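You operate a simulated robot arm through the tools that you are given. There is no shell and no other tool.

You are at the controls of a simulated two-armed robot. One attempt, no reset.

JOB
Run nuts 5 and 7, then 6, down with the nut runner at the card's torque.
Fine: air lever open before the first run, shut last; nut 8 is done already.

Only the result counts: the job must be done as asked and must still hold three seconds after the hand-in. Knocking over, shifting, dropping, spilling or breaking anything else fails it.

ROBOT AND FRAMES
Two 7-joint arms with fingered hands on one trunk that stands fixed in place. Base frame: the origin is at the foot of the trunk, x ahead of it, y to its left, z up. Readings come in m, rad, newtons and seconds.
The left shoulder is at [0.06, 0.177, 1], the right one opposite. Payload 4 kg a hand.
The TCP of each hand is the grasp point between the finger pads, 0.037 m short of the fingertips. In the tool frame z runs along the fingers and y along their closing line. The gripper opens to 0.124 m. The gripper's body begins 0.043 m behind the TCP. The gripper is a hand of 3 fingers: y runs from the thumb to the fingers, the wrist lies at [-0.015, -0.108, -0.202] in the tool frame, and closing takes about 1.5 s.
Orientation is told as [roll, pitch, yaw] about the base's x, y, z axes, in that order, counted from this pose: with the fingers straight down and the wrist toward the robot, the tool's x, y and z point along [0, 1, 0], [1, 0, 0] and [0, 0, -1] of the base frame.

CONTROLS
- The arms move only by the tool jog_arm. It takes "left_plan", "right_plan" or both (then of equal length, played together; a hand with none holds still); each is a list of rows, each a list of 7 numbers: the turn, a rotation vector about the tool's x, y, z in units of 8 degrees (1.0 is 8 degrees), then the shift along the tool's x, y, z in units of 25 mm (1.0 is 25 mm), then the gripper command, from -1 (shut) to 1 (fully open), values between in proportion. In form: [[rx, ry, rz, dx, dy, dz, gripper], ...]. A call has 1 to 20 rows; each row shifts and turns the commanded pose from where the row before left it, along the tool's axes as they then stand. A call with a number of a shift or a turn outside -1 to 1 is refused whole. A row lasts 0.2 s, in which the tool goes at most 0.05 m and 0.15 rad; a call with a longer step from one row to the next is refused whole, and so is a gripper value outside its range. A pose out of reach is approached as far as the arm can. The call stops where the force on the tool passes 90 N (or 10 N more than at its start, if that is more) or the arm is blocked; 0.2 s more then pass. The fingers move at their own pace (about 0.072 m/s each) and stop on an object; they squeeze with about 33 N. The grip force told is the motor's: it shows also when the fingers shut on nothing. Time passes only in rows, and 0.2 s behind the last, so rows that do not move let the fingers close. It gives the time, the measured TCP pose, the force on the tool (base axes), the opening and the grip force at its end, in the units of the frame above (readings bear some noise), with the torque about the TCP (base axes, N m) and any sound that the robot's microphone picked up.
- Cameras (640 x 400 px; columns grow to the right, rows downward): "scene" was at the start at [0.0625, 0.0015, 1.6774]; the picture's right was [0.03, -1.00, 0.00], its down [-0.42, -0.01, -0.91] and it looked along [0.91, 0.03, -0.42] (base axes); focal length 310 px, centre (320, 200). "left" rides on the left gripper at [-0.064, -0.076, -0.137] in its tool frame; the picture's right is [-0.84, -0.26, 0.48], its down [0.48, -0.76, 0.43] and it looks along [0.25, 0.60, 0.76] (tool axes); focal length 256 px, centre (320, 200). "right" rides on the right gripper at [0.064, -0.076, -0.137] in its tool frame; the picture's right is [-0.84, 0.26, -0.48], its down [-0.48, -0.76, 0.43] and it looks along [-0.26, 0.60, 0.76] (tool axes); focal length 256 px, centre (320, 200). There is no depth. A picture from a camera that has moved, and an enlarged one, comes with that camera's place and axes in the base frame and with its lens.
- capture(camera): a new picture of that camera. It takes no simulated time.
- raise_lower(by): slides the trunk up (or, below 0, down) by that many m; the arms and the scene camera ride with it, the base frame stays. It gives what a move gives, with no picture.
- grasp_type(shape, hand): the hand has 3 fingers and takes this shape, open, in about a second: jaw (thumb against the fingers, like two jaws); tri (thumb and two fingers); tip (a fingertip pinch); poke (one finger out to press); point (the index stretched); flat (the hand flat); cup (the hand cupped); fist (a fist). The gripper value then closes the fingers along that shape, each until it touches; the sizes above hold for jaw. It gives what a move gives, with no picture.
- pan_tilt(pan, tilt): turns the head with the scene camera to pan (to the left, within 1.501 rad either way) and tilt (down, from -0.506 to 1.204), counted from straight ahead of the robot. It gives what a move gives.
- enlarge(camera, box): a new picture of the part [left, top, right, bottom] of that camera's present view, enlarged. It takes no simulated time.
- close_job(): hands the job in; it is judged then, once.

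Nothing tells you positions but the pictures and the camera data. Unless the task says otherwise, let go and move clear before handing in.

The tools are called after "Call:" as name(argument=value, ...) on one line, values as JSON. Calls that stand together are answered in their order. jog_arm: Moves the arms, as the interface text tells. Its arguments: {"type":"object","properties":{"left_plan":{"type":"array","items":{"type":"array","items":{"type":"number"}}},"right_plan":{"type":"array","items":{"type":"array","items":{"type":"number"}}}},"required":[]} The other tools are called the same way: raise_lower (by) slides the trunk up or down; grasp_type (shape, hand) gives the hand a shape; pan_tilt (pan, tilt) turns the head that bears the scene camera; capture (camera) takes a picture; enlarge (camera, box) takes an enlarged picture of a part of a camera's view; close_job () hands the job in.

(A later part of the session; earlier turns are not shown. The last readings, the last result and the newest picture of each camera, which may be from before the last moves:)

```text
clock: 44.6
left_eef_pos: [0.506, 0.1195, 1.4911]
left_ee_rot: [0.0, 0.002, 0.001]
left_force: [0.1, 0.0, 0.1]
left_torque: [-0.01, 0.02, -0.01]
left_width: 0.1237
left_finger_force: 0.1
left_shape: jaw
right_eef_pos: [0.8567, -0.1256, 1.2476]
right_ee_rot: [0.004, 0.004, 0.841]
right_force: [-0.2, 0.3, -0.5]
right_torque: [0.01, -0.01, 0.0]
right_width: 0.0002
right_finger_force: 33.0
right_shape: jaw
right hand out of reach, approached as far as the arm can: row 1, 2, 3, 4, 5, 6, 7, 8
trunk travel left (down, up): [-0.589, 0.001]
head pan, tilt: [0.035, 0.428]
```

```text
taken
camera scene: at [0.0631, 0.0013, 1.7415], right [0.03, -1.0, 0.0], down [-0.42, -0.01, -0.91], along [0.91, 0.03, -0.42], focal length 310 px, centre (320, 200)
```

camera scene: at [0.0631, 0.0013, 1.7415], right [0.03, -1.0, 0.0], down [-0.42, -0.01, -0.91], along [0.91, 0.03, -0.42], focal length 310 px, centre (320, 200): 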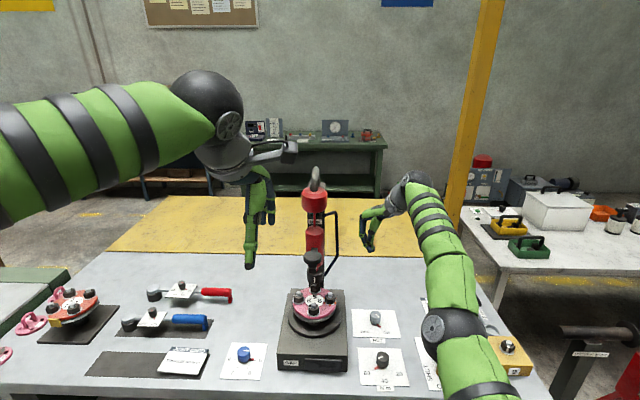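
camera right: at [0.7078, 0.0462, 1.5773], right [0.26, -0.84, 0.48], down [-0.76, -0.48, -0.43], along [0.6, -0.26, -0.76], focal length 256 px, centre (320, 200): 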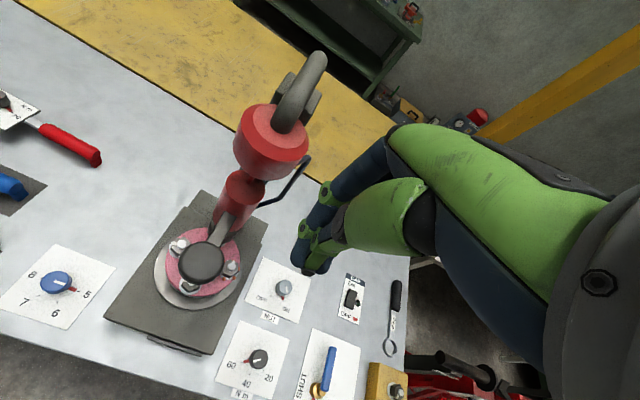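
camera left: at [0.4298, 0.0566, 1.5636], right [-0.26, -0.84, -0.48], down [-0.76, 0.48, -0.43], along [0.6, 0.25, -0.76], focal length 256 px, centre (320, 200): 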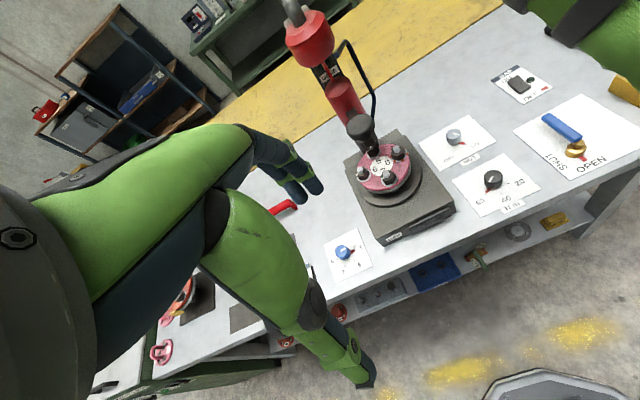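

Still stretched, but descending smoothly. Continuing down and toward the robot.

Call:
jog_arm(right_plan=[[0, 0, 0, 0, -0.9, 0.9, -1], [0, 0, 0, 0, -0.9, 0.9, -1], [0, 0, 0, 0, -0.9, 0.9, -1], [0, 0, 0, 0, -0.9, 0.9, -1], [0, 0, 0, 0, -0.9, 0.9, -1]])

Call:
capture(camera="scene")

```text
clock: 45.8
left_eef_pos: [0.5068, 0.119, 1.4915]
left_ee_rot: [0.001, 0.0, -0.001]
left_force: [-1.0, -0.9, -0.1]
left_torque: [0.0, 0.01, -0.03]
left_width: 0.1238
left_finger_force: 0.1
left_shape: jaw
right_eef_pos: [0.8764, -0.2145, 1.1582]
right_ee_rot: [0.002, 0.003, 0.84]
right_force: [0.4, 0.4, 0.0]
right_torque: [0.0, -0.01, 0.02]
right_width: 0.0
right_finger_force: 33.0
right_shape: jaw
right hand out of reach, approached as far as the arm can: row 1, 2, 3, 4, 5
trunk travel left (down, up): [-0.589, 0.001]
head pan, tilt: [0.035, 0.428]
```

```text
taken
camera scene: at [0.0631, 0.0009, 1.7415], right [0.03, -1.0, 0.0], down [-0.42, -0.01, -0.91], along [0.91, 0.03, -0.42], focal length 310 px, centre (320, 200)
```

scene: 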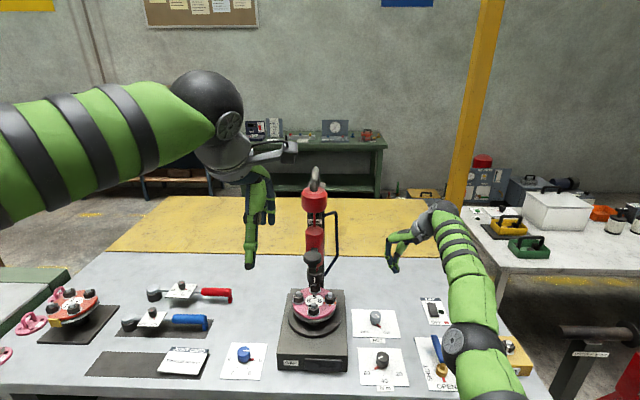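

The right arm has fallen into an elbow-low posture that can't bend here. The left arm is still in its good elbow-out posture, so I'll use the left hand for pressing: shut its fingers, turn to yaw ≈-40°, and approach in front of the palm knob.

Call:
jog_arm(left_plan=[[0, 0, 1, 0, 0, 0.8, -1], [0, 0, 1, 0, 0, 0.8, -1], [0, 0, 1, 0, 0, 0.8, -1], [0, 0, 1, 0, 0, 0.8, -1], [0, 0, 1, 0, 0, 0.8, -1], [0, 0, 0, 0.458, 0.857, 0.3, -1], [0, 0, 0, 0.458, 0.857, 0.3, -1], [0, 0, 0, 0.458, 0.857, 0.3, -1], [0, 0, 0, 0.458, 0.857, 0.3, -1], [0, 0, 0, 0.458, 0.857, 0.3, -1], [0, 0, 0, 0.458, 0.857, 0.3, -1]])

Call:
capture(camera="scene")

Call:
capture(camera="left")

Call:
capture(camera="right")

```text
clock: 48.2
left_eef_pos: [0.6498, 0.0905, 1.3445]
left_ee_rot: [0.001, 0.002, -0.699]
left_force: [-0.5, 0.7, -0.5]
left_torque: [0.0, -0.01, -0.01]
left_width: 0.0001
left_finger_force: 33.5
left_shape: jaw
right_eef_pos: [0.8768, -0.2131, 1.1592]
right_ee_rot: [0.001, 0.003, 0.839]
right_force: [-0.2, 0.5, -0.2]
right_torque: [0.0, 0.02, -0.02]
right_width: 0.0
right_finger_force: 32.8
right_shape: jaw
trunk travel left (down, up): [-0.589, 0.001]
head pan, tilt: [0.035, 0.428]
```

```text
taken
camera scene: at [0.0637, 0.0014, 1.7414], right [0.03, -1.0, 0.0], down [-0.42, -0.01, -0.91], along [0.91, 0.03, -0.42], focal length 310 px, centre (320, 200)
```

scene: 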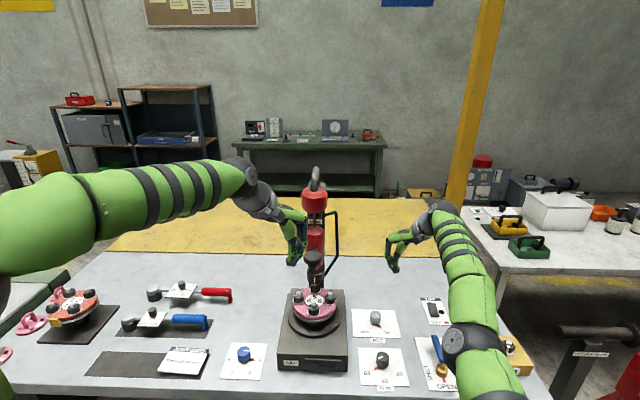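

```text
taken
camera left: at [0.55, 0.0902, 1.4825], right [-0.74, -0.48, -0.48], down [-0.27, 0.86, -0.43], along [0.62, -0.19, -0.76], focal length 256 px, centre (320, 200)
```

left: 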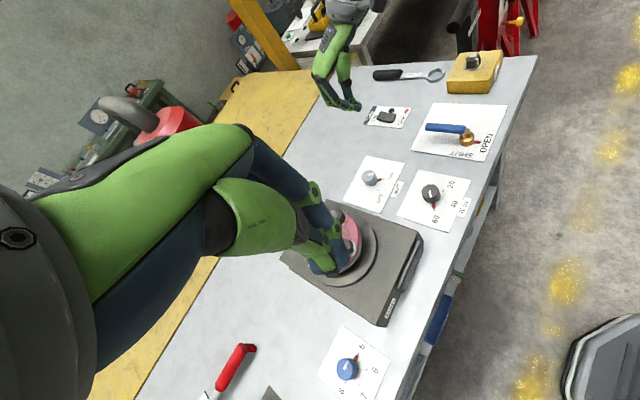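

```text
taken
camera right: at [0.779, -0.2265, 1.2953], right [0.8, -0.37, 0.48], down [-0.15, -0.89, -0.43], along [0.59, 0.27, -0.76], focal length 256 px, centre (320, 200)
```

right: 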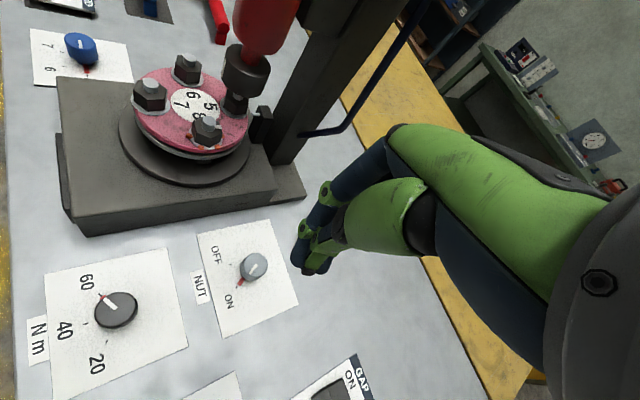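

Left hand is at [0.65,0.09,1.34] with room to move. Moving it to just above the palm knob.

Call:
jog_arm(left_plan=[[0, 0, 0, 0.361, 0.871, 0.3, -1], [0, 0, 0, 0.361, 0.871, 0.3, -1], [0, 0, 0, 0.361, 0.871, 0.3, -1], [0, 0, 0, 0.361, 0.871, 0.3, -1], [0, 0, 0, 0.361, 0.871, 0.3, -1], [0, 0, 0, 0.361, 0.871, 0.3, -1]])

Call:
enlarge(camera="scene", box=[240, 150, 400, 310])

Call:
capture(camera="right")

Call:
capture(camera="left")

```text
clock: 49.6
left_eef_pos: [0.7854, 0.0477, 1.2999]
left_ee_rot: [0.0, 0.0, -0.699]
left_force: [0.4, 0.6, -0.6]
left_torque: [-0.01, 0.01, 0.01]
left_width: 0.0001
left_finger_force: 33.4
left_shape: jaw
right_eef_pos: [0.8754, -0.2139, 1.1579]
right_ee_rot: [0.003, 0.005, 0.839]
right_force: [0.7, 0.2, -0.3]
right_torque: [0.0, 0.0, 0.02]
right_width: 0.0002
right_finger_force: 33.3
right_shape: jaw
trunk travel left (down, up): [-0.589, 0.001]
head pan, tilt: [0.035, 0.428]
```

```text
2.50 times, centred on (320, 230) of scene
camera zoom: at [0.0638, 0.0012, 1.7414], right [0.03, -1.0, 0.0], down [-0.42, -0.01, -0.91], along [0.91, 0.03, -0.42], focal length 774 px, centre (320, 125)
```

zoom: 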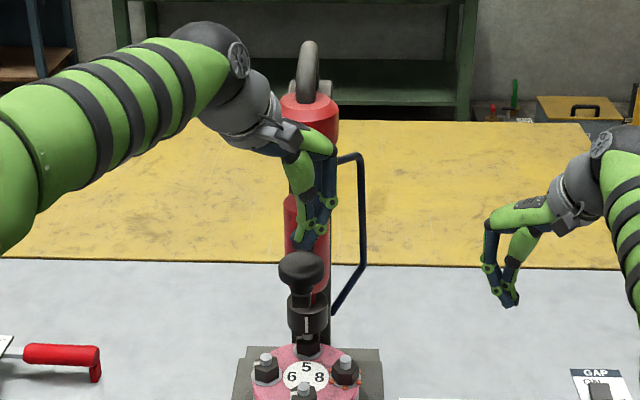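

```text
taken
camera right: at [0.7791, -0.2266, 1.2953], right [0.8, -0.37, 0.48], down [-0.15, -0.89, -0.43], along [0.59, 0.27, -0.76], focal length 256 px, centre (320, 200)
```

right: 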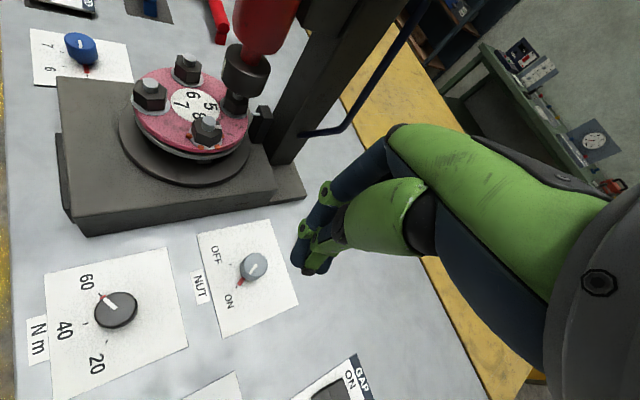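

```text
taken
camera left: at [0.6851, 0.0479, 1.4376], right [-0.74, -0.48, -0.48], down [-0.27, 0.86, -0.43], along [0.62, -0.19, -0.76], focal length 256 px, centre (320, 200)
```

left: 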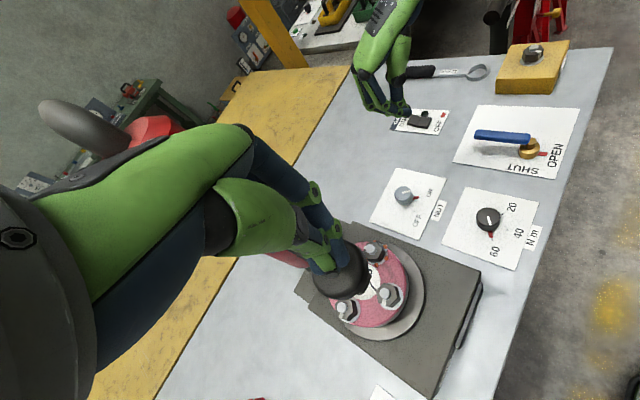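

Fingertips are just above the palm knob. Descending slowly to contact.

Call:
jog_arm(left_plan=[[0, 0, 0, 0.1, 0.11, 0.5, -1], [0, 0, 0, 0.1, 0.11, 0.5, -1], [0, 0, 0, 0, 0, 0.4, -1], [0, 0, 0, 0, 0, 0.3, -1]])

Call:
enlarge(camera="scene", box=[270, 190, 370, 310])

Call:
enlarge(camera="right", box=[60, 0, 320, 240])

```text
clock: 50.6
left_eef_pos: [0.7911, 0.0485, 1.259]
left_ee_rot: [0.001, -0.001, -0.699]
left_force: [0.1, 0.6, 3.1]
left_torque: [0.05, 0.01, 0.0]
left_width: 0.0
left_finger_force: 32.8
left_shape: jaw
right_eef_pos: [0.8755, -0.2134, 1.1593]
right_ee_rot: [0.003, 0.002, 0.838]
right_force: [-0.9, 0.4, 0.5]
right_torque: [0.0, -0.01, -0.02]
right_width: 0.0001
right_finger_force: 32.7
right_shape: jaw
trunk travel left (down, up): [-0.589, 0.001]
head pan, tilt: [0.035, 0.428]
```

```text
3.33 times, centred on (320, 250) of scene
camera zoom: at [0.0627, 0.0016, 1.7415], right [0.03, -1.0, 0.0], down [-0.42, -0.01, -0.91], along [0.91, 0.03, -0.42], focal length 1032 px, centre (320, 33)
```

zoom: 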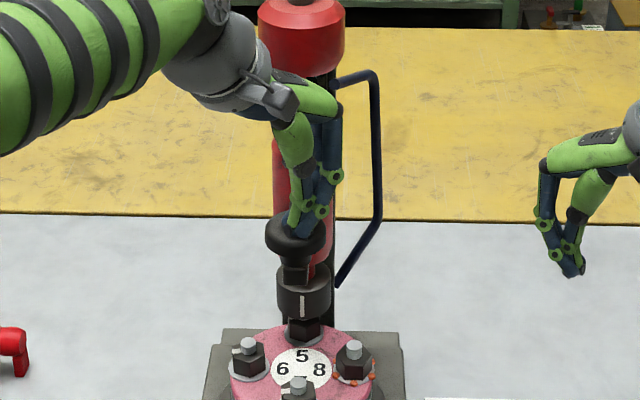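

```text
1.67 times, centred on (190, 120) of right
camera zoom: at [0.7782, -0.2264, 1.2959], right [0.8, -0.37, 0.48], down [-0.15, -0.89, -0.43], along [0.59, 0.27, -0.76], focal length 427 px, centre (537, 333)
```

zoom: 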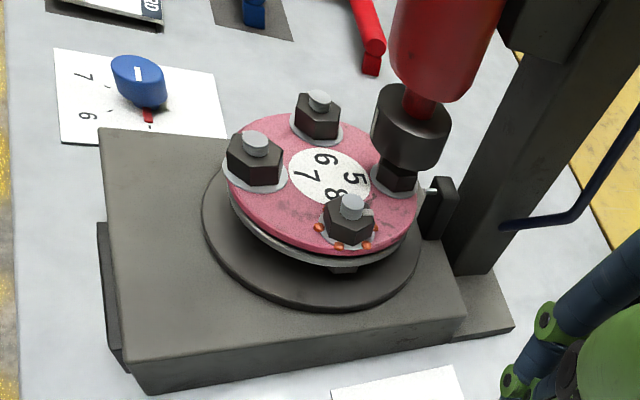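

Contact made (about 3 N). Pressing down now.

Call:
jog_arm(left_plan=[[0, 0, 0, 0, 0, 0.3, -1], [0, 0, 0, 0, 0, 0.3, -1], [0, 0, 0, 0, 0, 0.3, -1], [0, 0, 0, 0, 0, 0.3, -1]])

Call:
enlarge(camera="scene", box=[270, 190, 370, 310])

Call:
enlarge(camera="right", box=[60, 0, 320, 240])

```text
clock: 51.6
left_eef_pos: [0.7903, 0.048, 1.2279]
left_ee_rot: [0.001, 0.001, -0.7]
left_force: [-0.2, 0.8, 5.2]
left_torque: [0.08, -0.05, 0.0]
left_width: 0.0
left_finger_force: 33.3
left_shape: jaw
right_eef_pos: [0.8764, -0.2129, 1.1585]
right_ee_rot: [0.001, 0.001, 0.839]
right_force: [1.0, -0.3, 0.2]
right_torque: [0.01, -0.01, -0.02]
right_width: 0.0
right_finger_force: 33.0
right_shape: jaw
trunk travel left (down, up): [-0.589, 0.001]
head pan, tilt: [0.035, 0.428]
```

```text
3.33 times, centred on (320, 250) of scene
camera zoom: at [0.0625, 0.0016, 1.7415], right [0.03, -1.0, 0.0], down [-0.42, -0.01, -0.91], along [0.91, 0.03, -0.42], focal length 1032 px, centre (320, 33)
```

zoom: 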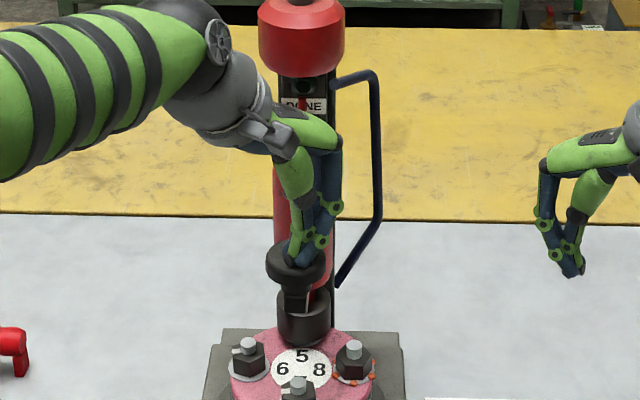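

```text
1.67 times, centred on (190, 120) of right
camera zoom: at [0.7781, -0.2264, 1.296], right [0.8, -0.37, 0.48], down [-0.15, -0.89, -0.43], along [0.59, 0.27, -0.76], focal length 427 px, centre (537, 333)
```

zoom: 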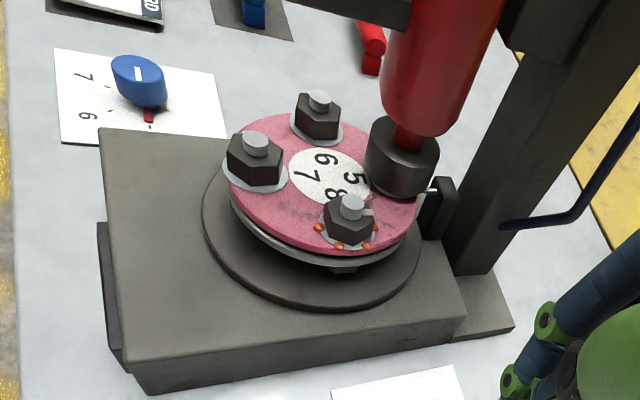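

The runner slides down and the socket covers nut 5. Pressing on until it seats, then holding while watching the DONE lamp.

Call:
jog_arm(left_plan=[[0, 0, 0, 0, 0, 0.3, -1], [0, 0, 0, 0, 0, 0.2, -1], [0, 0, 0, 0, 0, 0, -1]])

Call:
enlarge(camera="scene", box=[270, 190, 370, 310])

Call:
enlarge(camera="right", box=[60, 0, 320, 240])

```text
clock: 52.4
left_eef_pos: [0.7918, 0.0482, 1.2166]
left_ee_rot: [0.003, -0.003, -0.699]
left_force: [1.8, 0.0, 12.7]
left_torque: [0.04, -0.08, 0.03]
left_width: 0.0002
left_finger_force: 32.8
left_shape: jaw
right_eef_pos: [0.874, -0.2137, 1.1586]
right_ee_rot: [0.002, 0.001, 0.84]
right_force: [0.2, 0.2, -0.8]
right_torque: [-0.01, 0.0, -0.02]
right_width: 0.0
right_finger_force: 32.4
right_shape: jaw
trunk travel left (down, up): [-0.589, 0.001]
head pan, tilt: [0.035, 0.428]
```

```text
3.33 times, centred on (320, 250) of scene
camera zoom: at [0.0618, 0.0015, 1.7416], right [0.03, -1.0, 0.0], down [-0.41, -0.01, -0.91], along [0.91, 0.03, -0.41], focal length 1032 px, centre (320, 33)
```

zoom: 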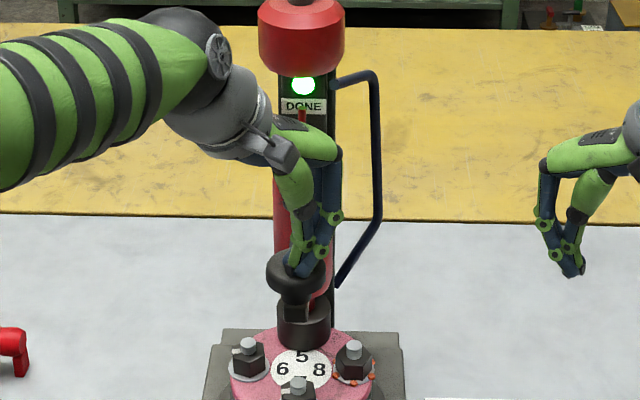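

```text
1.67 times, centred on (190, 120) of right
camera zoom: at [0.7775, -0.2265, 1.2964], right [0.8, -0.37, 0.48], down [-0.15, -0.89, -0.43], along [0.59, 0.27, -0.76], focal length 427 px, centre (537, 333)
```

zoom: 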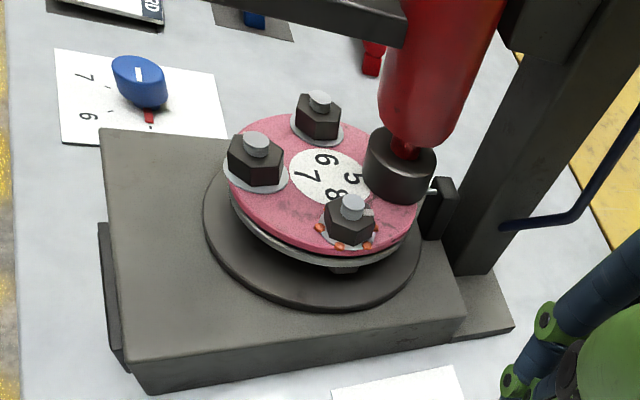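

DONE lit green for nut 5. Lifting off and checking that the runner returns.

Call:
jog_arm(left_plan=[[0, 0, 0, 0, 0, -0.4, -1], [0, 0, 0, 0, 0, -0.5, -1], [0, 0, 0, 0, 0, -0.5, -1], [0, 0, 0, 0, 0, -0.6, -1], [0, 0, 0, 0, 0, -0.6, -1], [0, 0, 0, 0, 0, -0.6, -1]])

Call:
enlarge(camera="scene", box=[270, 190, 370, 310])

Call:
enlarge(camera="right", box=[60, 0, 320, 240])

```text
clock: 53.8
left_eef_pos: [0.7912, 0.0489, 1.2959]
left_ee_rot: [0.0, -0.001, -0.699]
left_force: [0.5, 0.0, 0.9]
left_torque: [-0.03, -0.03, -0.01]
left_width: 0.0001
left_finger_force: 32.5
left_shape: jaw
right_eef_pos: [0.8754, -0.2125, 1.1596]
right_ee_rot: [0.002, 0.002, 0.839]
right_force: [-0.5, 0.1, 0.5]
right_torque: [-0.01, -0.01, -0.02]
right_width: 0.0002
right_finger_force: 32.7
right_shape: jaw
trunk travel left (down, up): [-0.589, 0.001]
head pan, tilt: [0.035, 0.428]
```

```text
3.33 times, centred on (320, 250) of scene
camera zoom: at [0.0626, 0.0015, 1.7414], right [0.03, -1.0, 0.0], down [-0.42, -0.01, -0.91], along [0.91, 0.03, -0.42], focal length 1032 px, centre (320, 33)
```

zoom: 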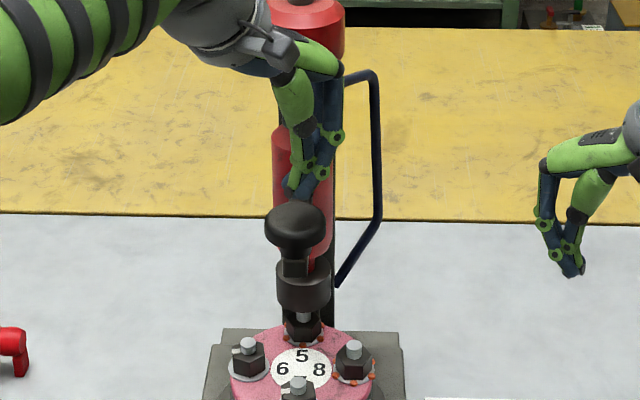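

```text
1.67 times, centred on (190, 120) of right
camera zoom: at [0.7782, -0.2265, 1.2959], right [0.8, -0.37, 0.48], down [-0.15, -0.89, -0.43], along [0.59, 0.27, -0.76], focal length 427 px, centre (537, 333)
```

zoom: 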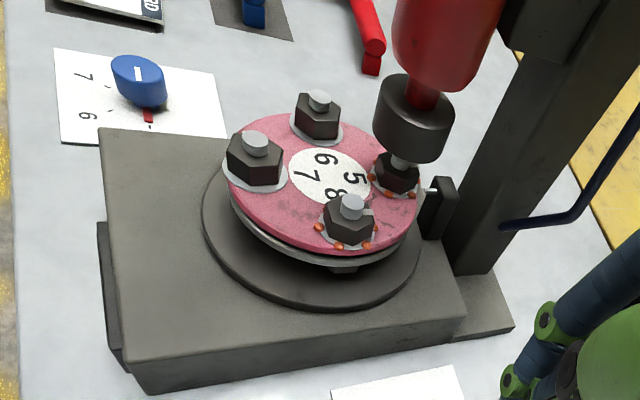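

Nut 5 now shows torque-seal marks like nut 8, and the runner is back up. Next, left hand goes to the blue selector to turn it from 5 to 7.

Call:
jog_arm(left_plan=[[0, 0, 0, 0.3, -0.9, 0, -1], [0, 0, 0, 0.72, -0.867, 0, 0], [0, 0, 0, 0.72, -0.867, 0, 0.2], [0, 0, 0, 0.72, -0.867, 0, 0.2], [0, 0, 0, 0.72, -0.867, 0, 0.2], [0, 0, 0, 0.8, -0.867, 0, 0.2], [0, 0, 0, 0.9, -0.867, 0, 0.2], [0, 0, 0, 0.9, -0.834, 0, 0.2], [0, 0, -1, 0, 0, 1, 0.2], [0, 0, -1, 0, 0, 1, 0.2], [0, 0, -1, 0, 0, 1, 0.2], [0, 0, -0.75, 0, 0, 1, 0.2], [0, 0, 0, 0, 0, 1, 0.2], [0, 0, 0, 0, 0, 1, 0.2]])

Call:
capture(camera="scene")

Call:
capture(camera="left")

Call:
enlarge(camera="scene", box=[210, 330, 280, 390])

```text
clock: 56.8
left_eef_pos: [0.7514, 0.2706, 1.1452]
left_ee_rot: [-0.001, 0.0, -0.174]
left_force: [-0.6, -0.8, 0.8]
left_torque: [0.0, 0.0, -0.02]
left_width: 0.0743
left_finger_force: 0.0
left_shape: jaw
right_eef_pos: [0.8774, -0.2128, 1.1586]
right_ee_rot: [0.003, 0.003, 0.839]
right_force: [0.4, 1.0, 0.2]
right_torque: [-0.01, -0.02, 0.01]
right_width: 0.0002
right_finger_force: 32.9
right_shape: jaw
trunk travel left (down, up): [-0.589, 0.001]
head pan, tilt: [0.035, 0.428]
```

```text
taken
camera scene: at [0.0632, 0.0016, 1.7414], right [0.03, -1.0, 0.0], down [-0.42, -0.01, -0.91], along [0.91, 0.03, -0.42], focal length 310 px, centre (320, 200)
```

scene: 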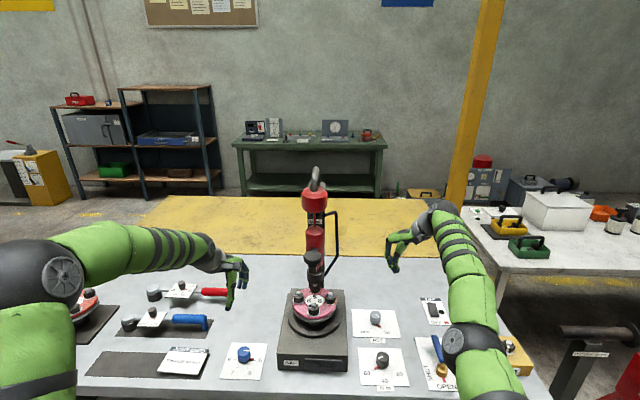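

```text
taken
camera left: at [0.6648, 0.2213, 1.2823], right [-0.4, -0.78, -0.48], down [-0.66, 0.61, -0.43], along [0.63, 0.15, -0.76], focal length 256 px, centre (320, 200)
```

left: 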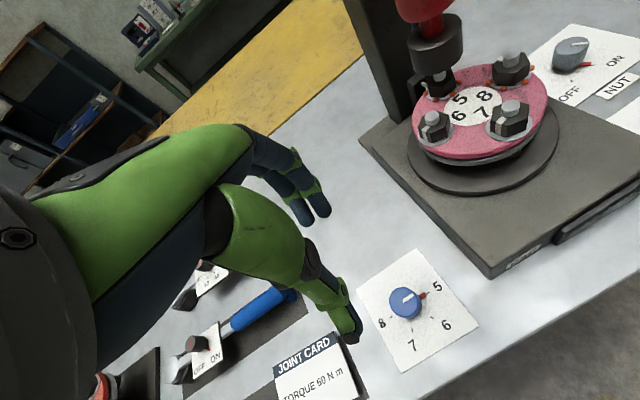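

```text
6.67 times, centred on (245, 360) of scene
camera zoom: at [0.0632, 0.0016, 1.7414], right [0.03, -1.0, 0.0], down [-0.42, -0.01, -0.91], along [0.91, 0.03, -0.42], focal length 2064 px, centre (820, -867)
```

zoom: 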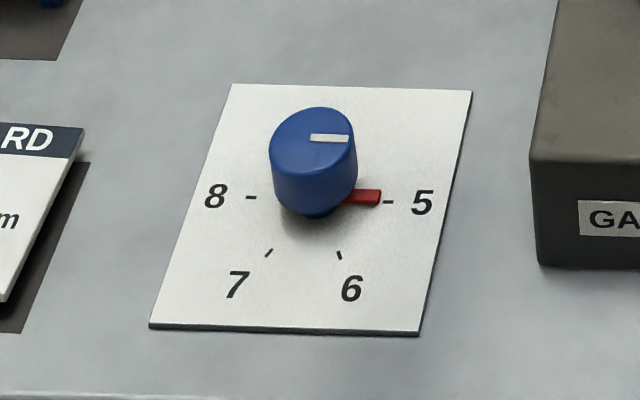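

Selector knob is at about [0.750,0.267], ticks 60° apart. Descending above it for a check.

Call:
jog_arm(left_plan=[[0, 0, 0, -0.02, 0, 1, 0.2], [0, 0, 0, -0.02, 0, 1, 0.2], [0, 0, 0, -0.02, 0, 1, 0.2], [0, 0, 0, -0.02, 0, 1, 0.2], [0, 0, 0, -0.02, 0, 1, 0.2], [0, 0, 0, -0.02, 0, 1, 0.2], [0, 0, 0, -0.02, 0, 1, 0.2], [0, 0, 0, -0.02, 0, 1, 0.2]])

Call:
capture(camera="left")

Call:
enlarge(camera="scene", box=[190, 300, 290, 390])

Call:
capture(camera="scene")

```text
clock: 58.6
left_eef_pos: [0.7506, 0.2677, 0.9457]
left_ee_rot: [0.0, -0.001, -0.175]
left_force: [1.5, -0.5, -0.3]
left_torque: [0.03, 0.02, -0.01]
left_width: 0.0739
left_finger_force: 0.1
left_shape: jaw
right_eef_pos: [0.8769, -0.213, 1.1587]
right_ee_rot: [0.001, 0.003, 0.84]
right_force: [-1.4, 0.8, 0.3]
right_torque: [-0.01, 0.01, -0.02]
right_width: 0.0001
right_finger_force: 33.1
right_shape: jaw
trunk travel left (down, up): [-0.589, 0.001]
head pan, tilt: [0.035, 0.428]
```

```text
taken
camera left: at [0.6639, 0.2175, 1.0828], right [-0.4, -0.78, -0.48], down [-0.66, 0.61, -0.43], along [0.63, 0.15, -0.76], focal length 256 px, centre (320, 200)
```

left: 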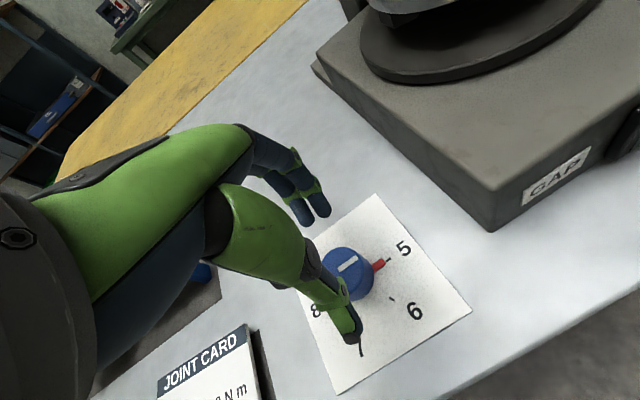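

```text
4.44 times, centred on (240, 345) of scene
camera zoom: at [0.0633, 0.0017, 1.7415], right [0.03, -1.0, 0.0], down [-0.42, -0.01, -0.91], along [0.91, 0.03, -0.42], focal length 1376 px, centre (676, -444)
```

zoom: 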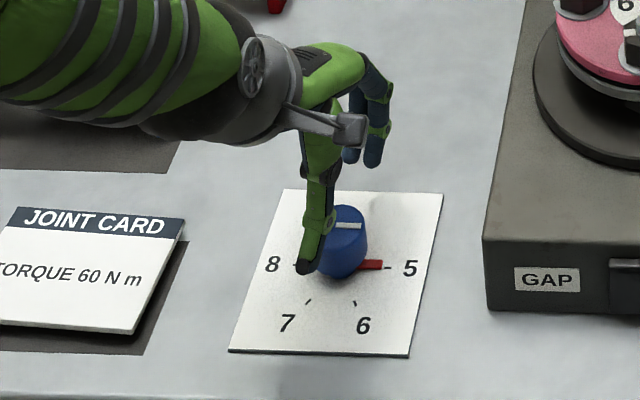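

```text
taken
camera scene: at [0.0633, 0.0017, 1.7415], right [0.03, -1.0, 0.0], down [-0.42, -0.01, -0.91], along [0.91, 0.03, -0.42], focal length 310 px, centre (320, 200)
```

scene: 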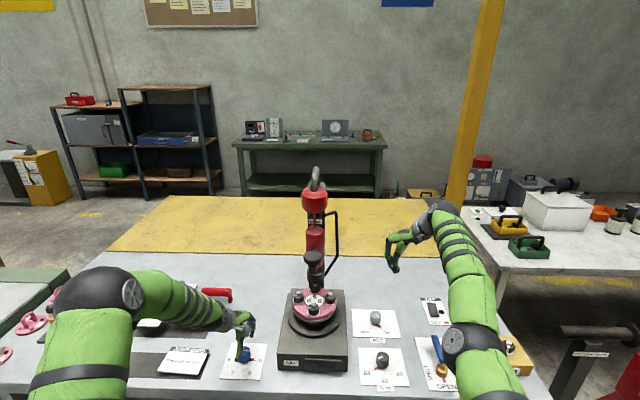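

Alignment is good. Lowering to grip height and closing on the selector knob.

Call:
jog_arm(left_plan=[[0, 0, 0, -0.05, 0, 0.83, 0.2], [0, 0, 0, -0.05, 0, 0.83, 0.2], [0, 0, 0, 0, 0, 0, 0.2], [0, 0, 0, 0, 0, 0, -1], [0, 0, 0, 0, 0, 0, -1], [0, 0, 0, 0, 0, 0, -1], [0, 0, 0, 0, 0, 0, -1]])

Call:
enlarge(camera="left", box=[240, 180, 440, 340])

Call:
enlarge(camera="scene", box=[190, 300, 290, 390])

```text
clock: 60.2
left_eef_pos: [0.7471, 0.2632, 0.9036]
left_ee_rot: [0.001, 0.003, -0.176]
left_force: [-12.6, -1.4, -1.5]
left_torque: [-0.11, -0.13, -0.07]
left_width: 0.0639
left_finger_force: 33.3
left_shape: jaw
right_eef_pos: [0.8739, -0.2135, 1.1586]
right_ee_rot: [0.002, 0.0, 0.84]
right_force: [-0.9, 0.4, 0.0]
right_torque: [0.0, -0.02, 0.01]
right_width: 0.0
right_finger_force: 33.1
right_shape: jaw
trunk travel left (down, up): [-0.589, 0.001]
head pan, tilt: [0.035, 0.428]
```

```text
2.50 times, centred on (340, 260) of left
camera zoom: at [0.6618, 0.2144, 1.0408], right [-0.4, -0.78, -0.48], down [-0.67, 0.61, -0.43], along [0.63, 0.15, -0.76], focal length 640 px, centre (270, 50)
```

zoom: 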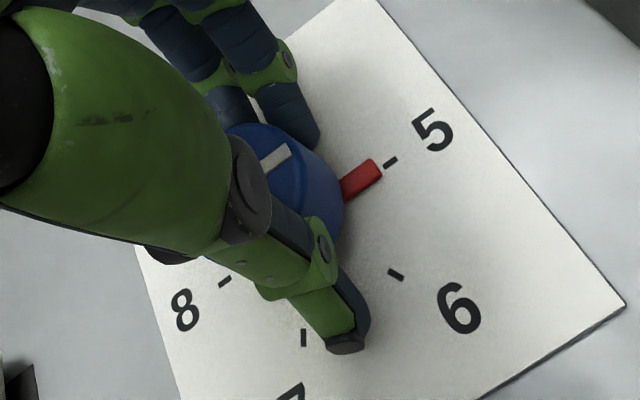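

```text
4.44 times, centred on (240, 345) of scene
camera zoom: at [0.0617, 0.0014, 1.7414], right [0.03, -1.0, 0.0], down [-0.41, -0.01, -0.91], along [0.91, 0.03, -0.42], focal length 1376 px, centre (676, -444)
```

zoom: 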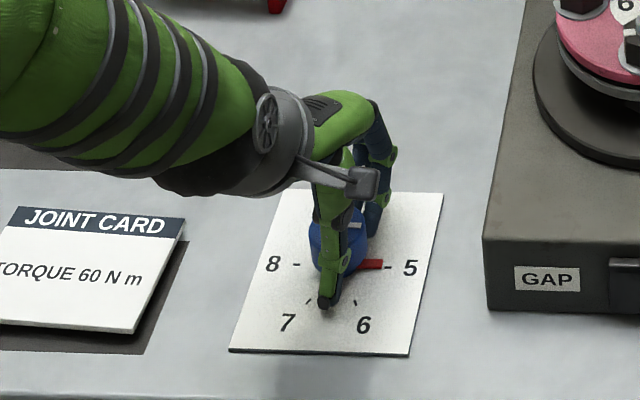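

The grip has contact on both sides though at a larger width. I'll try a small clockwise turn and see if the knob follows.

Call:
jog_arm(left_plan=[[0, 0, 1, 0, 0, 0, -1], [0, 0, 1, 0, 0, 0, -1], [0, 0, 1, 0, 0, 0, -1]])

Call:
enlarge(camera="left", box=[240, 180, 440, 340])

Call:
enlarge(camera="scene", box=[190, 300, 290, 390])

```text
clock: 61.0
left_eef_pos: [0.7478, 0.265, 0.9049]
left_ee_rot: [0.001, 0.002, -0.598]
left_force: [-19.2, 2.3, -3.2]
left_torque: [-0.08, 0.01, -0.03]
left_width: 0.0638
left_finger_force: 33.0
left_shape: jaw
right_eef_pos: [0.8739, -0.2121, 1.1603]
right_ee_rot: [0.003, 0.001, 0.841]
right_force: [-0.5, -0.9, 0.9]
right_torque: [0.01, 0.0, 0.0]
right_width: 0.0
right_finger_force: 32.4
right_shape: jaw
trunk travel left (down, up): [-0.589, 0.001]
head pan, tilt: [0.035, 0.428]
```

```text
2.50 times, centred on (340, 260) of left
camera zoom: at [0.649, 0.2547, 1.041], right [-0.68, -0.55, -0.48], down [-0.36, 0.83, -0.43], along [0.64, -0.12, -0.76], focal length 640 px, centre (270, 50)
```

zoom: 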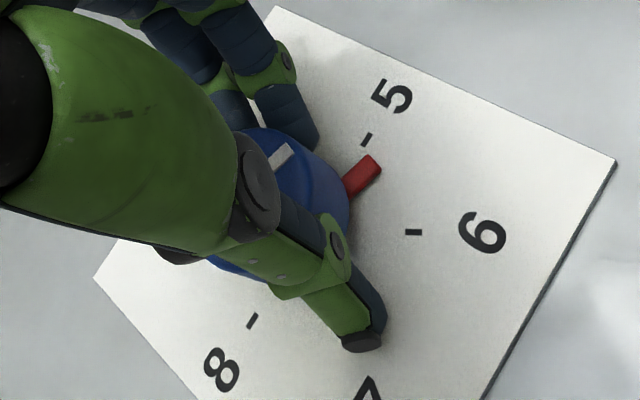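

```text
4.44 times, centred on (240, 345) of scene
camera zoom: at [0.0608, 0.0022, 1.7415], right [0.03, -1.0, 0.0], down [-0.41, -0.01, -0.91], along [0.91, 0.03, -0.41], focal length 1376 px, centre (676, -444)
```

zoom: 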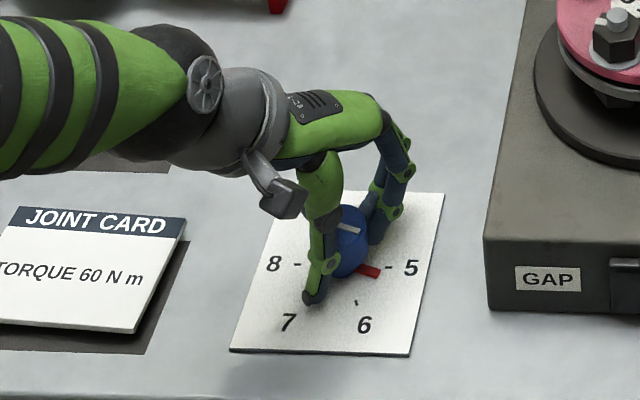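

The knob follows the hand. Continuing clockwise.

Call:
jog_arm(left_plan=[[0, 0, 1, -0.07, -0.1, 0, -1], [0, 0, 1, 0, 0, 0, -1], [0, 0, 1, 0, 0, 0, -1], [0, 0, 1, 0, 0, 0, -1], [0, 0, 1, 0, 0, 0, -1], [0, 0, 1, 0, 0, 0, -1]])

Call:
enlarge(camera="left", box=[240, 180, 440, 340])

Call:
enlarge(camera="scene", box=[190, 280, 370, 390])

```text
clock: 62.4
left_eef_pos: [0.746, 0.2666, 0.9032]
left_ee_rot: [-0.001, 0.001, -1.431]
left_force: [-17.1, 16.7, -4.0]
left_torque: [-0.03, 0.11, 0.12]
left_width: 0.0636
left_finger_force: 32.8
left_shape: jaw
right_eef_pos: [0.8745, -0.2098, 1.1596]
right_ee_rot: [-0.001, 0.005, 0.839]
right_force: [-0.1, 0.1, 0.7]
right_torque: [-0.01, 0.03, -0.02]
right_width: 0.0004
right_finger_force: 32.8
right_shape: jaw
trunk travel left (down, up): [-0.589, 0.001]
head pan, tilt: [0.035, 0.428]
```

```text
2.50 times, centred on (340, 260) of left
camera zoom: at [0.6717, 0.3333, 1.041], right [-0.86, 0.14, -0.48], down [0.37, 0.82, -0.43], along [0.34, -0.56, -0.76], focal length 640 px, centre (270, 50)
```

zoom: 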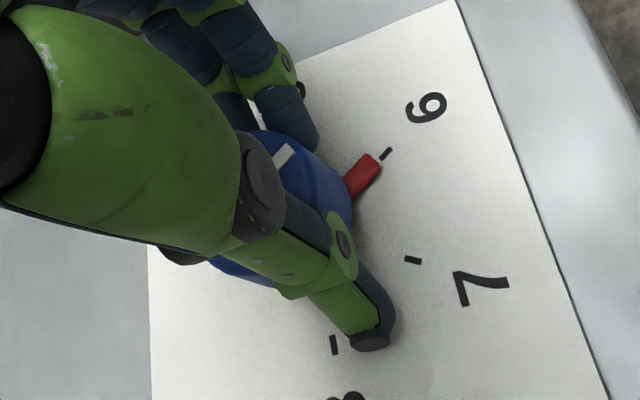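

```text
3.56 times, centred on (280, 335) of scene
camera zoom: at [0.0613, 0.0037, 1.7415], right [0.04, -1.0, 0.0], down [-0.41, -0.02, -0.91], along [0.91, 0.03, -0.41], focal length 1101 px, centre (462, -280)
```

zoom: 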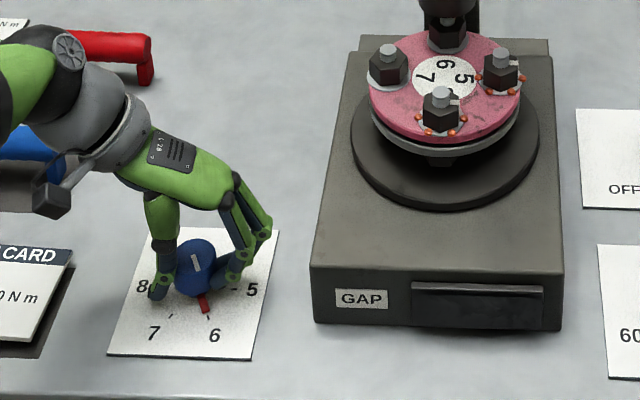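

The flange indexed: nut 6 is now under the socket as the pointer passes 6. I'll open, swing the hand back around the knob, regrip, and go on to 7.

Call:
jog_arm(left_plan=[[0, 0, 0, 0, 0, 0, 0.5], [0, 0, 0, 0, 0, 0, 0.5], [0, 0, 0, 0, 0, 0, 0.5], [0, 0, 0, 0, 0, 0, 0.5], [0, 0, -1, 0, 0, 0, 0.5], [0, 0, -1, 0, 0, 0, 0.5], [0, 0, -1, 0, 0, 0, 0.5], [0, 0, -1, 0, 0, 0, 0.5], [0, 0, -1, 0, 0, 0, 0.5], [0, 0, -1, 0, 0, 0, 0.5], [0, 0, -1, 0, 0, 0, 0.5]])

Call:
enlarge(camera="left", box=[240, 180, 440, 340])

Call:
enlarge(camera="scene", box=[190, 280, 370, 390])

```text
clock: 64.8
left_eef_pos: [0.7468, 0.265, 0.904]
left_ee_rot: [0.0, 0.0, -0.452]
left_force: [-0.4, -0.3, 0.6]
left_torque: [-0.02, -0.02, -0.03]
left_width: 0.093
left_finger_force: 0.0
left_shape: jaw
right_eef_pos: [0.8765, -0.2135, 1.1593]
right_ee_rot: [0.003, 0.001, 0.841]
right_force: [-0.6, 0.3, -0.4]
right_torque: [0.02, -0.01, 0.03]
right_width: 0.0001
right_finger_force: 32.7
right_shape: jaw
trunk travel left (down, up): [-0.589, 0.001]
head pan, tilt: [0.035, 0.428]
```

```text
2.50 times, centred on (340, 260) of left
camera zoom: at [0.6499, 0.2397, 1.0412], right [-0.6, -0.64, -0.48], down [-0.47, 0.77, -0.43], along [0.65, -0.03, -0.76], focal length 640 px, centre (270, 50)
```

zoom: 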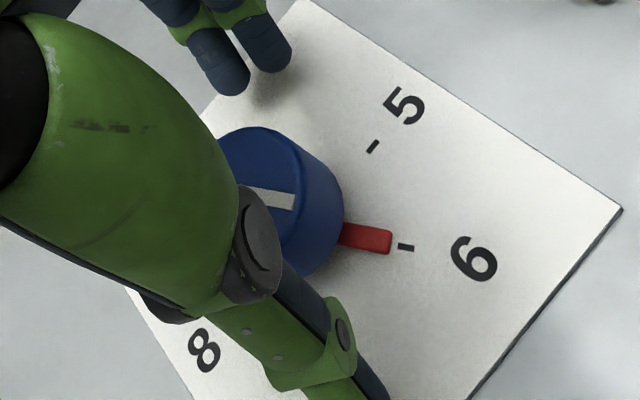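

```text
3.56 times, centred on (280, 335) of scene
camera zoom: at [0.0627, 0.0009, 1.7414], right [0.03, -1.0, 0.0], down [-0.42, -0.01, -0.91], along [0.91, 0.03, -0.42], focal length 1101 px, centre (462, -280)
```

zoom: 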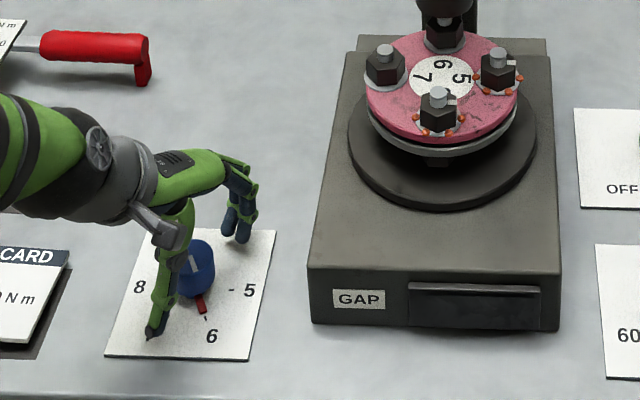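

The dial has detents and snapped to 6. Regripping and turning another 60° to 7.

Call:
jog_arm(left_plan=[[0, 0, 0, 0, 0, 0, -1], [0, 0, 0, 0, 0, 0, -1], [0, 0, 0, 0, 0, 0, -1], [0, 0, 0, 0, 0, 0, -1], [0, 0, 0, 0, 0, 0, -1], [0, 0, 1, 0, 0, 0, -1], [0, 0, 1, 0, 0, 0, -1], [0, 0, 1, 0, 0, 0, -1], [0, 0, 1, 0, 0, 0, -1], [0, 0, 1, 0, 0, 0, -1], [0, 0, 1, 0, 0, 0, -1], [0, 0, 1, 0, 0, 0, -1], [0, 0, 0.5, 0, 0, 0, -1]])

Call:
enlarge(camera="left", box=[240, 180, 440, 340])

Call:
enlarge(camera="scene", box=[190, 280, 370, 390])

```text
clock: 67.6
left_eef_pos: [0.7468, 0.2673, 0.9039]
left_ee_rot: [0.002, 0.001, -1.501]
left_force: [-15.2, 22.1, 1.8]
left_torque: [-0.13, 0.0, 0.09]
left_width: 0.0597
left_finger_force: 33.0
left_shape: jaw
right_eef_pos: [0.8749, -0.2097, 1.1595]
right_ee_rot: [0.0, 0.003, 0.84]
right_force: [0.2, 0.7, -0.1]
right_torque: [0.02, -0.03, -0.01]
right_width: 0.0001
right_finger_force: 32.5
right_shape: jaw
trunk travel left (down, up): [-0.589, 0.001]
head pan, tilt: [0.035, 0.428]
```

```text
2.50 times, centred on (340, 260) of left
camera zoom: at [0.6764, 0.3385, 1.041], right [-0.85, 0.2, -0.48], down [0.43, 0.79, -0.43], along [0.3, -0.58, -0.76], focal length 640 px, centre (270, 50)
```

zoom: 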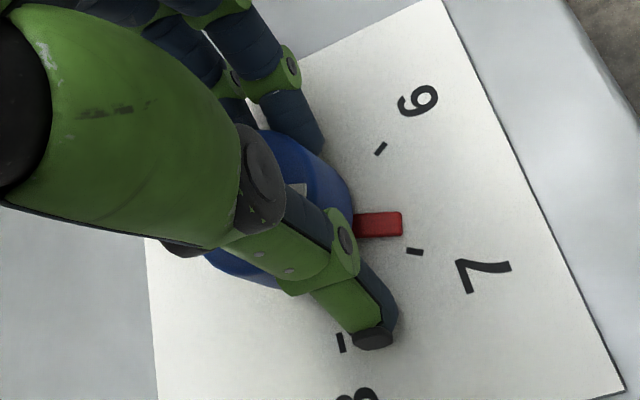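

```text
3.56 times, centred on (280, 335) of scene
camera zoom: at [0.0611, 0.004, 1.7415], right [0.03, -1.0, 0.0], down [-0.41, -0.02, -0.91], along [0.91, 0.03, -0.41], focal length 1101 px, centre (462, -280)
```

zoom: 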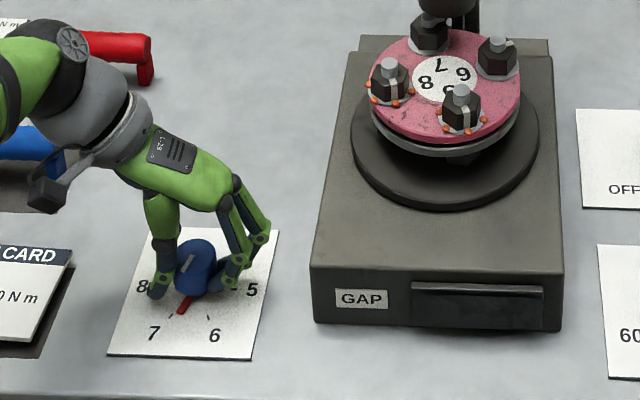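

Pointer is close to 7; one more nudge, then release so the detent snaps it.

Call:
jog_arm(left_plan=[[0, 0, 1, 0, 0, 0, -1], [0, 0, 0, 0, 0, 0, -1], [0, 0, 0, 0, 0, 0, 0.5], [0, 0, 0, 0, 0, 0, 0.5], [0, 0, 0, 0, 0, 0, 0.5], [0, 0, 0, 0, 0, 0, 0.5], [0, 0, 0, 0, 0, -0.5, 0.5], [0, 0, 0, 0, 0, -1, 0.5], [0, 0, 0, 0, 0, -1, 0.5], [0, 0, 0, 0, 0, -1, 0.5], [0, 0, 0, 0, 0, -1, 0.5], [0, 0, 0, 0, 0, -1, 0.5], [0, 0, 0, 0, 0, -1, 0.5]])

Call:
enlarge(camera="scene", box=[190, 270, 370, 390])

Call:
capture(camera="left")

Call:
enlarge(camera="right", box=[60, 0, 320, 240])

```text
clock: 70.4
left_eef_pos: [0.746, 0.2644, 1.066]
left_ee_rot: [0.0, -0.001, -1.639]
left_force: [-0.1, 0.9, 0.6]
left_torque: [-0.01, -0.03, -0.05]
left_width: 0.0929
left_finger_force: 0.0
left_shape: jaw
right_eef_pos: [0.8764, -0.2134, 1.16]
right_ee_rot: [0.003, 0.002, 0.84]
right_force: [-0.2, -0.2, 0.1]
right_torque: [-0.02, 0.01, 0.01]
right_width: 0.0001
right_finger_force: 32.9
right_shape: jaw
trunk travel left (down, up): [-0.589, 0.001]
head pan, tilt: [0.035, 0.428]
```

```text
3.33 times, centred on (280, 330) of scene
camera zoom: at [0.0624, 0.0014, 1.7414], right [0.03, -1.0, 0.0], down [-0.42, -0.01, -0.91], along [0.91, 0.03, -0.42], focal length 1032 px, centre (453, -233)
```

zoom: 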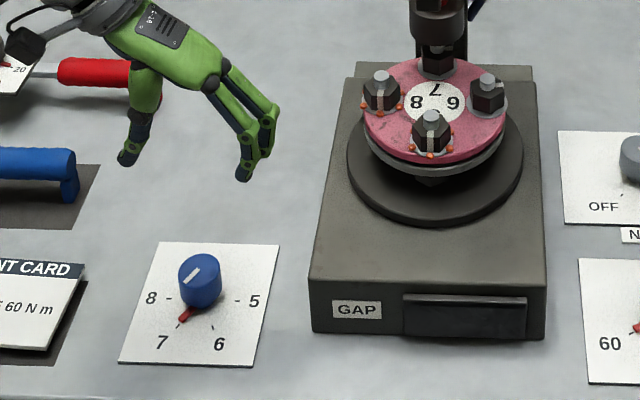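

```text
taken
camera left: at [0.6872, 0.3444, 1.204], right [-0.82, 0.32, -0.48], down [0.54, 0.72, -0.43], along [0.21, -0.61, -0.76], focal length 256 px, centre (320, 200)
```

left: 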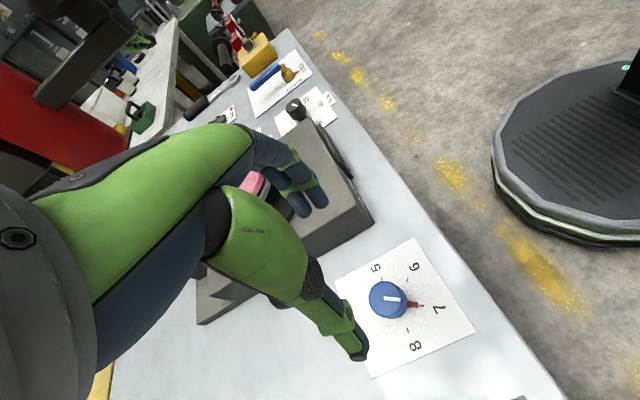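

```text
1.67 times, centred on (190, 120) of right
camera zoom: at [0.778, -0.2266, 1.296], right [0.8, -0.37, 0.48], down [-0.15, -0.89, -0.43], along [0.59, 0.27, -0.76], focal length 427 px, centre (537, 333)
```

zoom: 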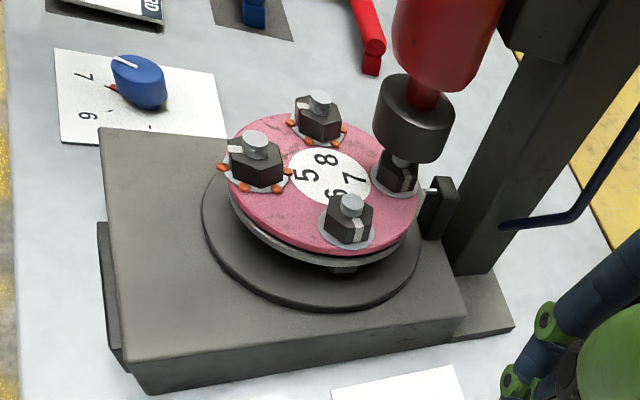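

Selector is on 7 and nut 7 is under the socket. Bringing the left hand back above the palm knob by reversing the earlier path.

Call:
jog_arm(left_plan=[[0, 0, -1, 0, 0, -0.92, 0], [0, 0, -1, 0, 0, -0.92, -1], [0, 0, -1, 0, 0, -0.92, -1], [0, 0, -1, 0, 0, -0.92, -1], [0, 0, -1, 0, 0, -0.92, -1], [0, 0, -1, 0, 0, -0.92, -1], [0, 0, -0.73, 0, 0, -0.92, -1], [0, 0, 0, 0, 0, -0.92, -1], [0, 0, 0, 0, 0, -0.92, -1], [0, 0, 0, 0, 0, -0.92, -1]])

```text
clock: 72.6
left_eef_pos: [0.7458, 0.2638, 1.2973]
left_ee_rot: [0.0, -0.002, -0.703]
left_force: [-0.3, -0.4, -0.4]
left_torque: [0.0, -0.02, 0.01]
left_width: 0.0
left_finger_force: 32.9
left_shape: jaw
right_eef_pos: [0.8746, -0.2144, 1.1576]
right_ee_rot: [0.001, 0.002, 0.84]
right_force: [-1.1, -0.2, -0.1]
right_torque: [-0.03, 0.01, -0.01]
right_width: 0.0001
right_finger_force: 32.4
right_shape: jaw
trunk travel left (down, up): [-0.589, 0.001]
head pan, tilt: [0.035, 0.428]
```

On track at [0.746,0.264,1.297]. Moving across to above the palm knob.

Call:
jog_arm(left_plan=[[0, 0, 0, -0.673, 0.868, 0, -1], [0, 0, 0, -0.673, 0.868, 0, -1], [0, 0, 0, -0.673, 0.868, 0, -1], [0, 0, 0, -0.673, 0.868, 0, -1], [0, 0, 0, -0.673, 0.868, 0, -1], [0, 0, 0, -0.673, 0.868, 0, -1], [0, 0, 0, -0.673, 0.868, 0, -1], [0, 0, 0, -0.673, 0.868, 0, -1]])

Call:
enlarge(camera="scene", box=[270, 190, 370, 310])

```text
clock: 74.4
left_eef_pos: [0.7929, 0.0487, 1.2969]
left_ee_rot: [0.001, 0.002, -0.701]
left_force: [-0.4, -0.3, 0.4]
left_torque: [-0.02, 0.0, -0.05]
left_width: 0.0
left_finger_force: 32.8
left_shape: jaw
right_eef_pos: [0.8751, -0.2137, 1.158]
right_ee_rot: [0.003, 0.001, 0.84]
right_force: [-0.7, 0.3, -0.3]
right_torque: [0.01, 0.01, 0.01]
right_width: 0.0001
right_finger_force: 32.6
right_shape: jaw
trunk travel left (down, up): [-0.589, 0.001]
head pan, tilt: [0.035, 0.428]
```

```text
3.33 times, centred on (320, 250) of scene
camera zoom: at [0.0631, 0.0008, 1.7414], right [0.03, -1.0, 0.0], down [-0.42, -0.01, -0.91], along [0.91, 0.03, -0.42], focal length 1032 px, centre (320, 33)
```

zoom: 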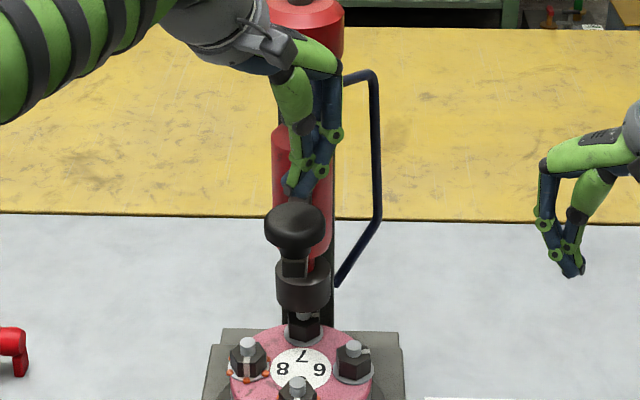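

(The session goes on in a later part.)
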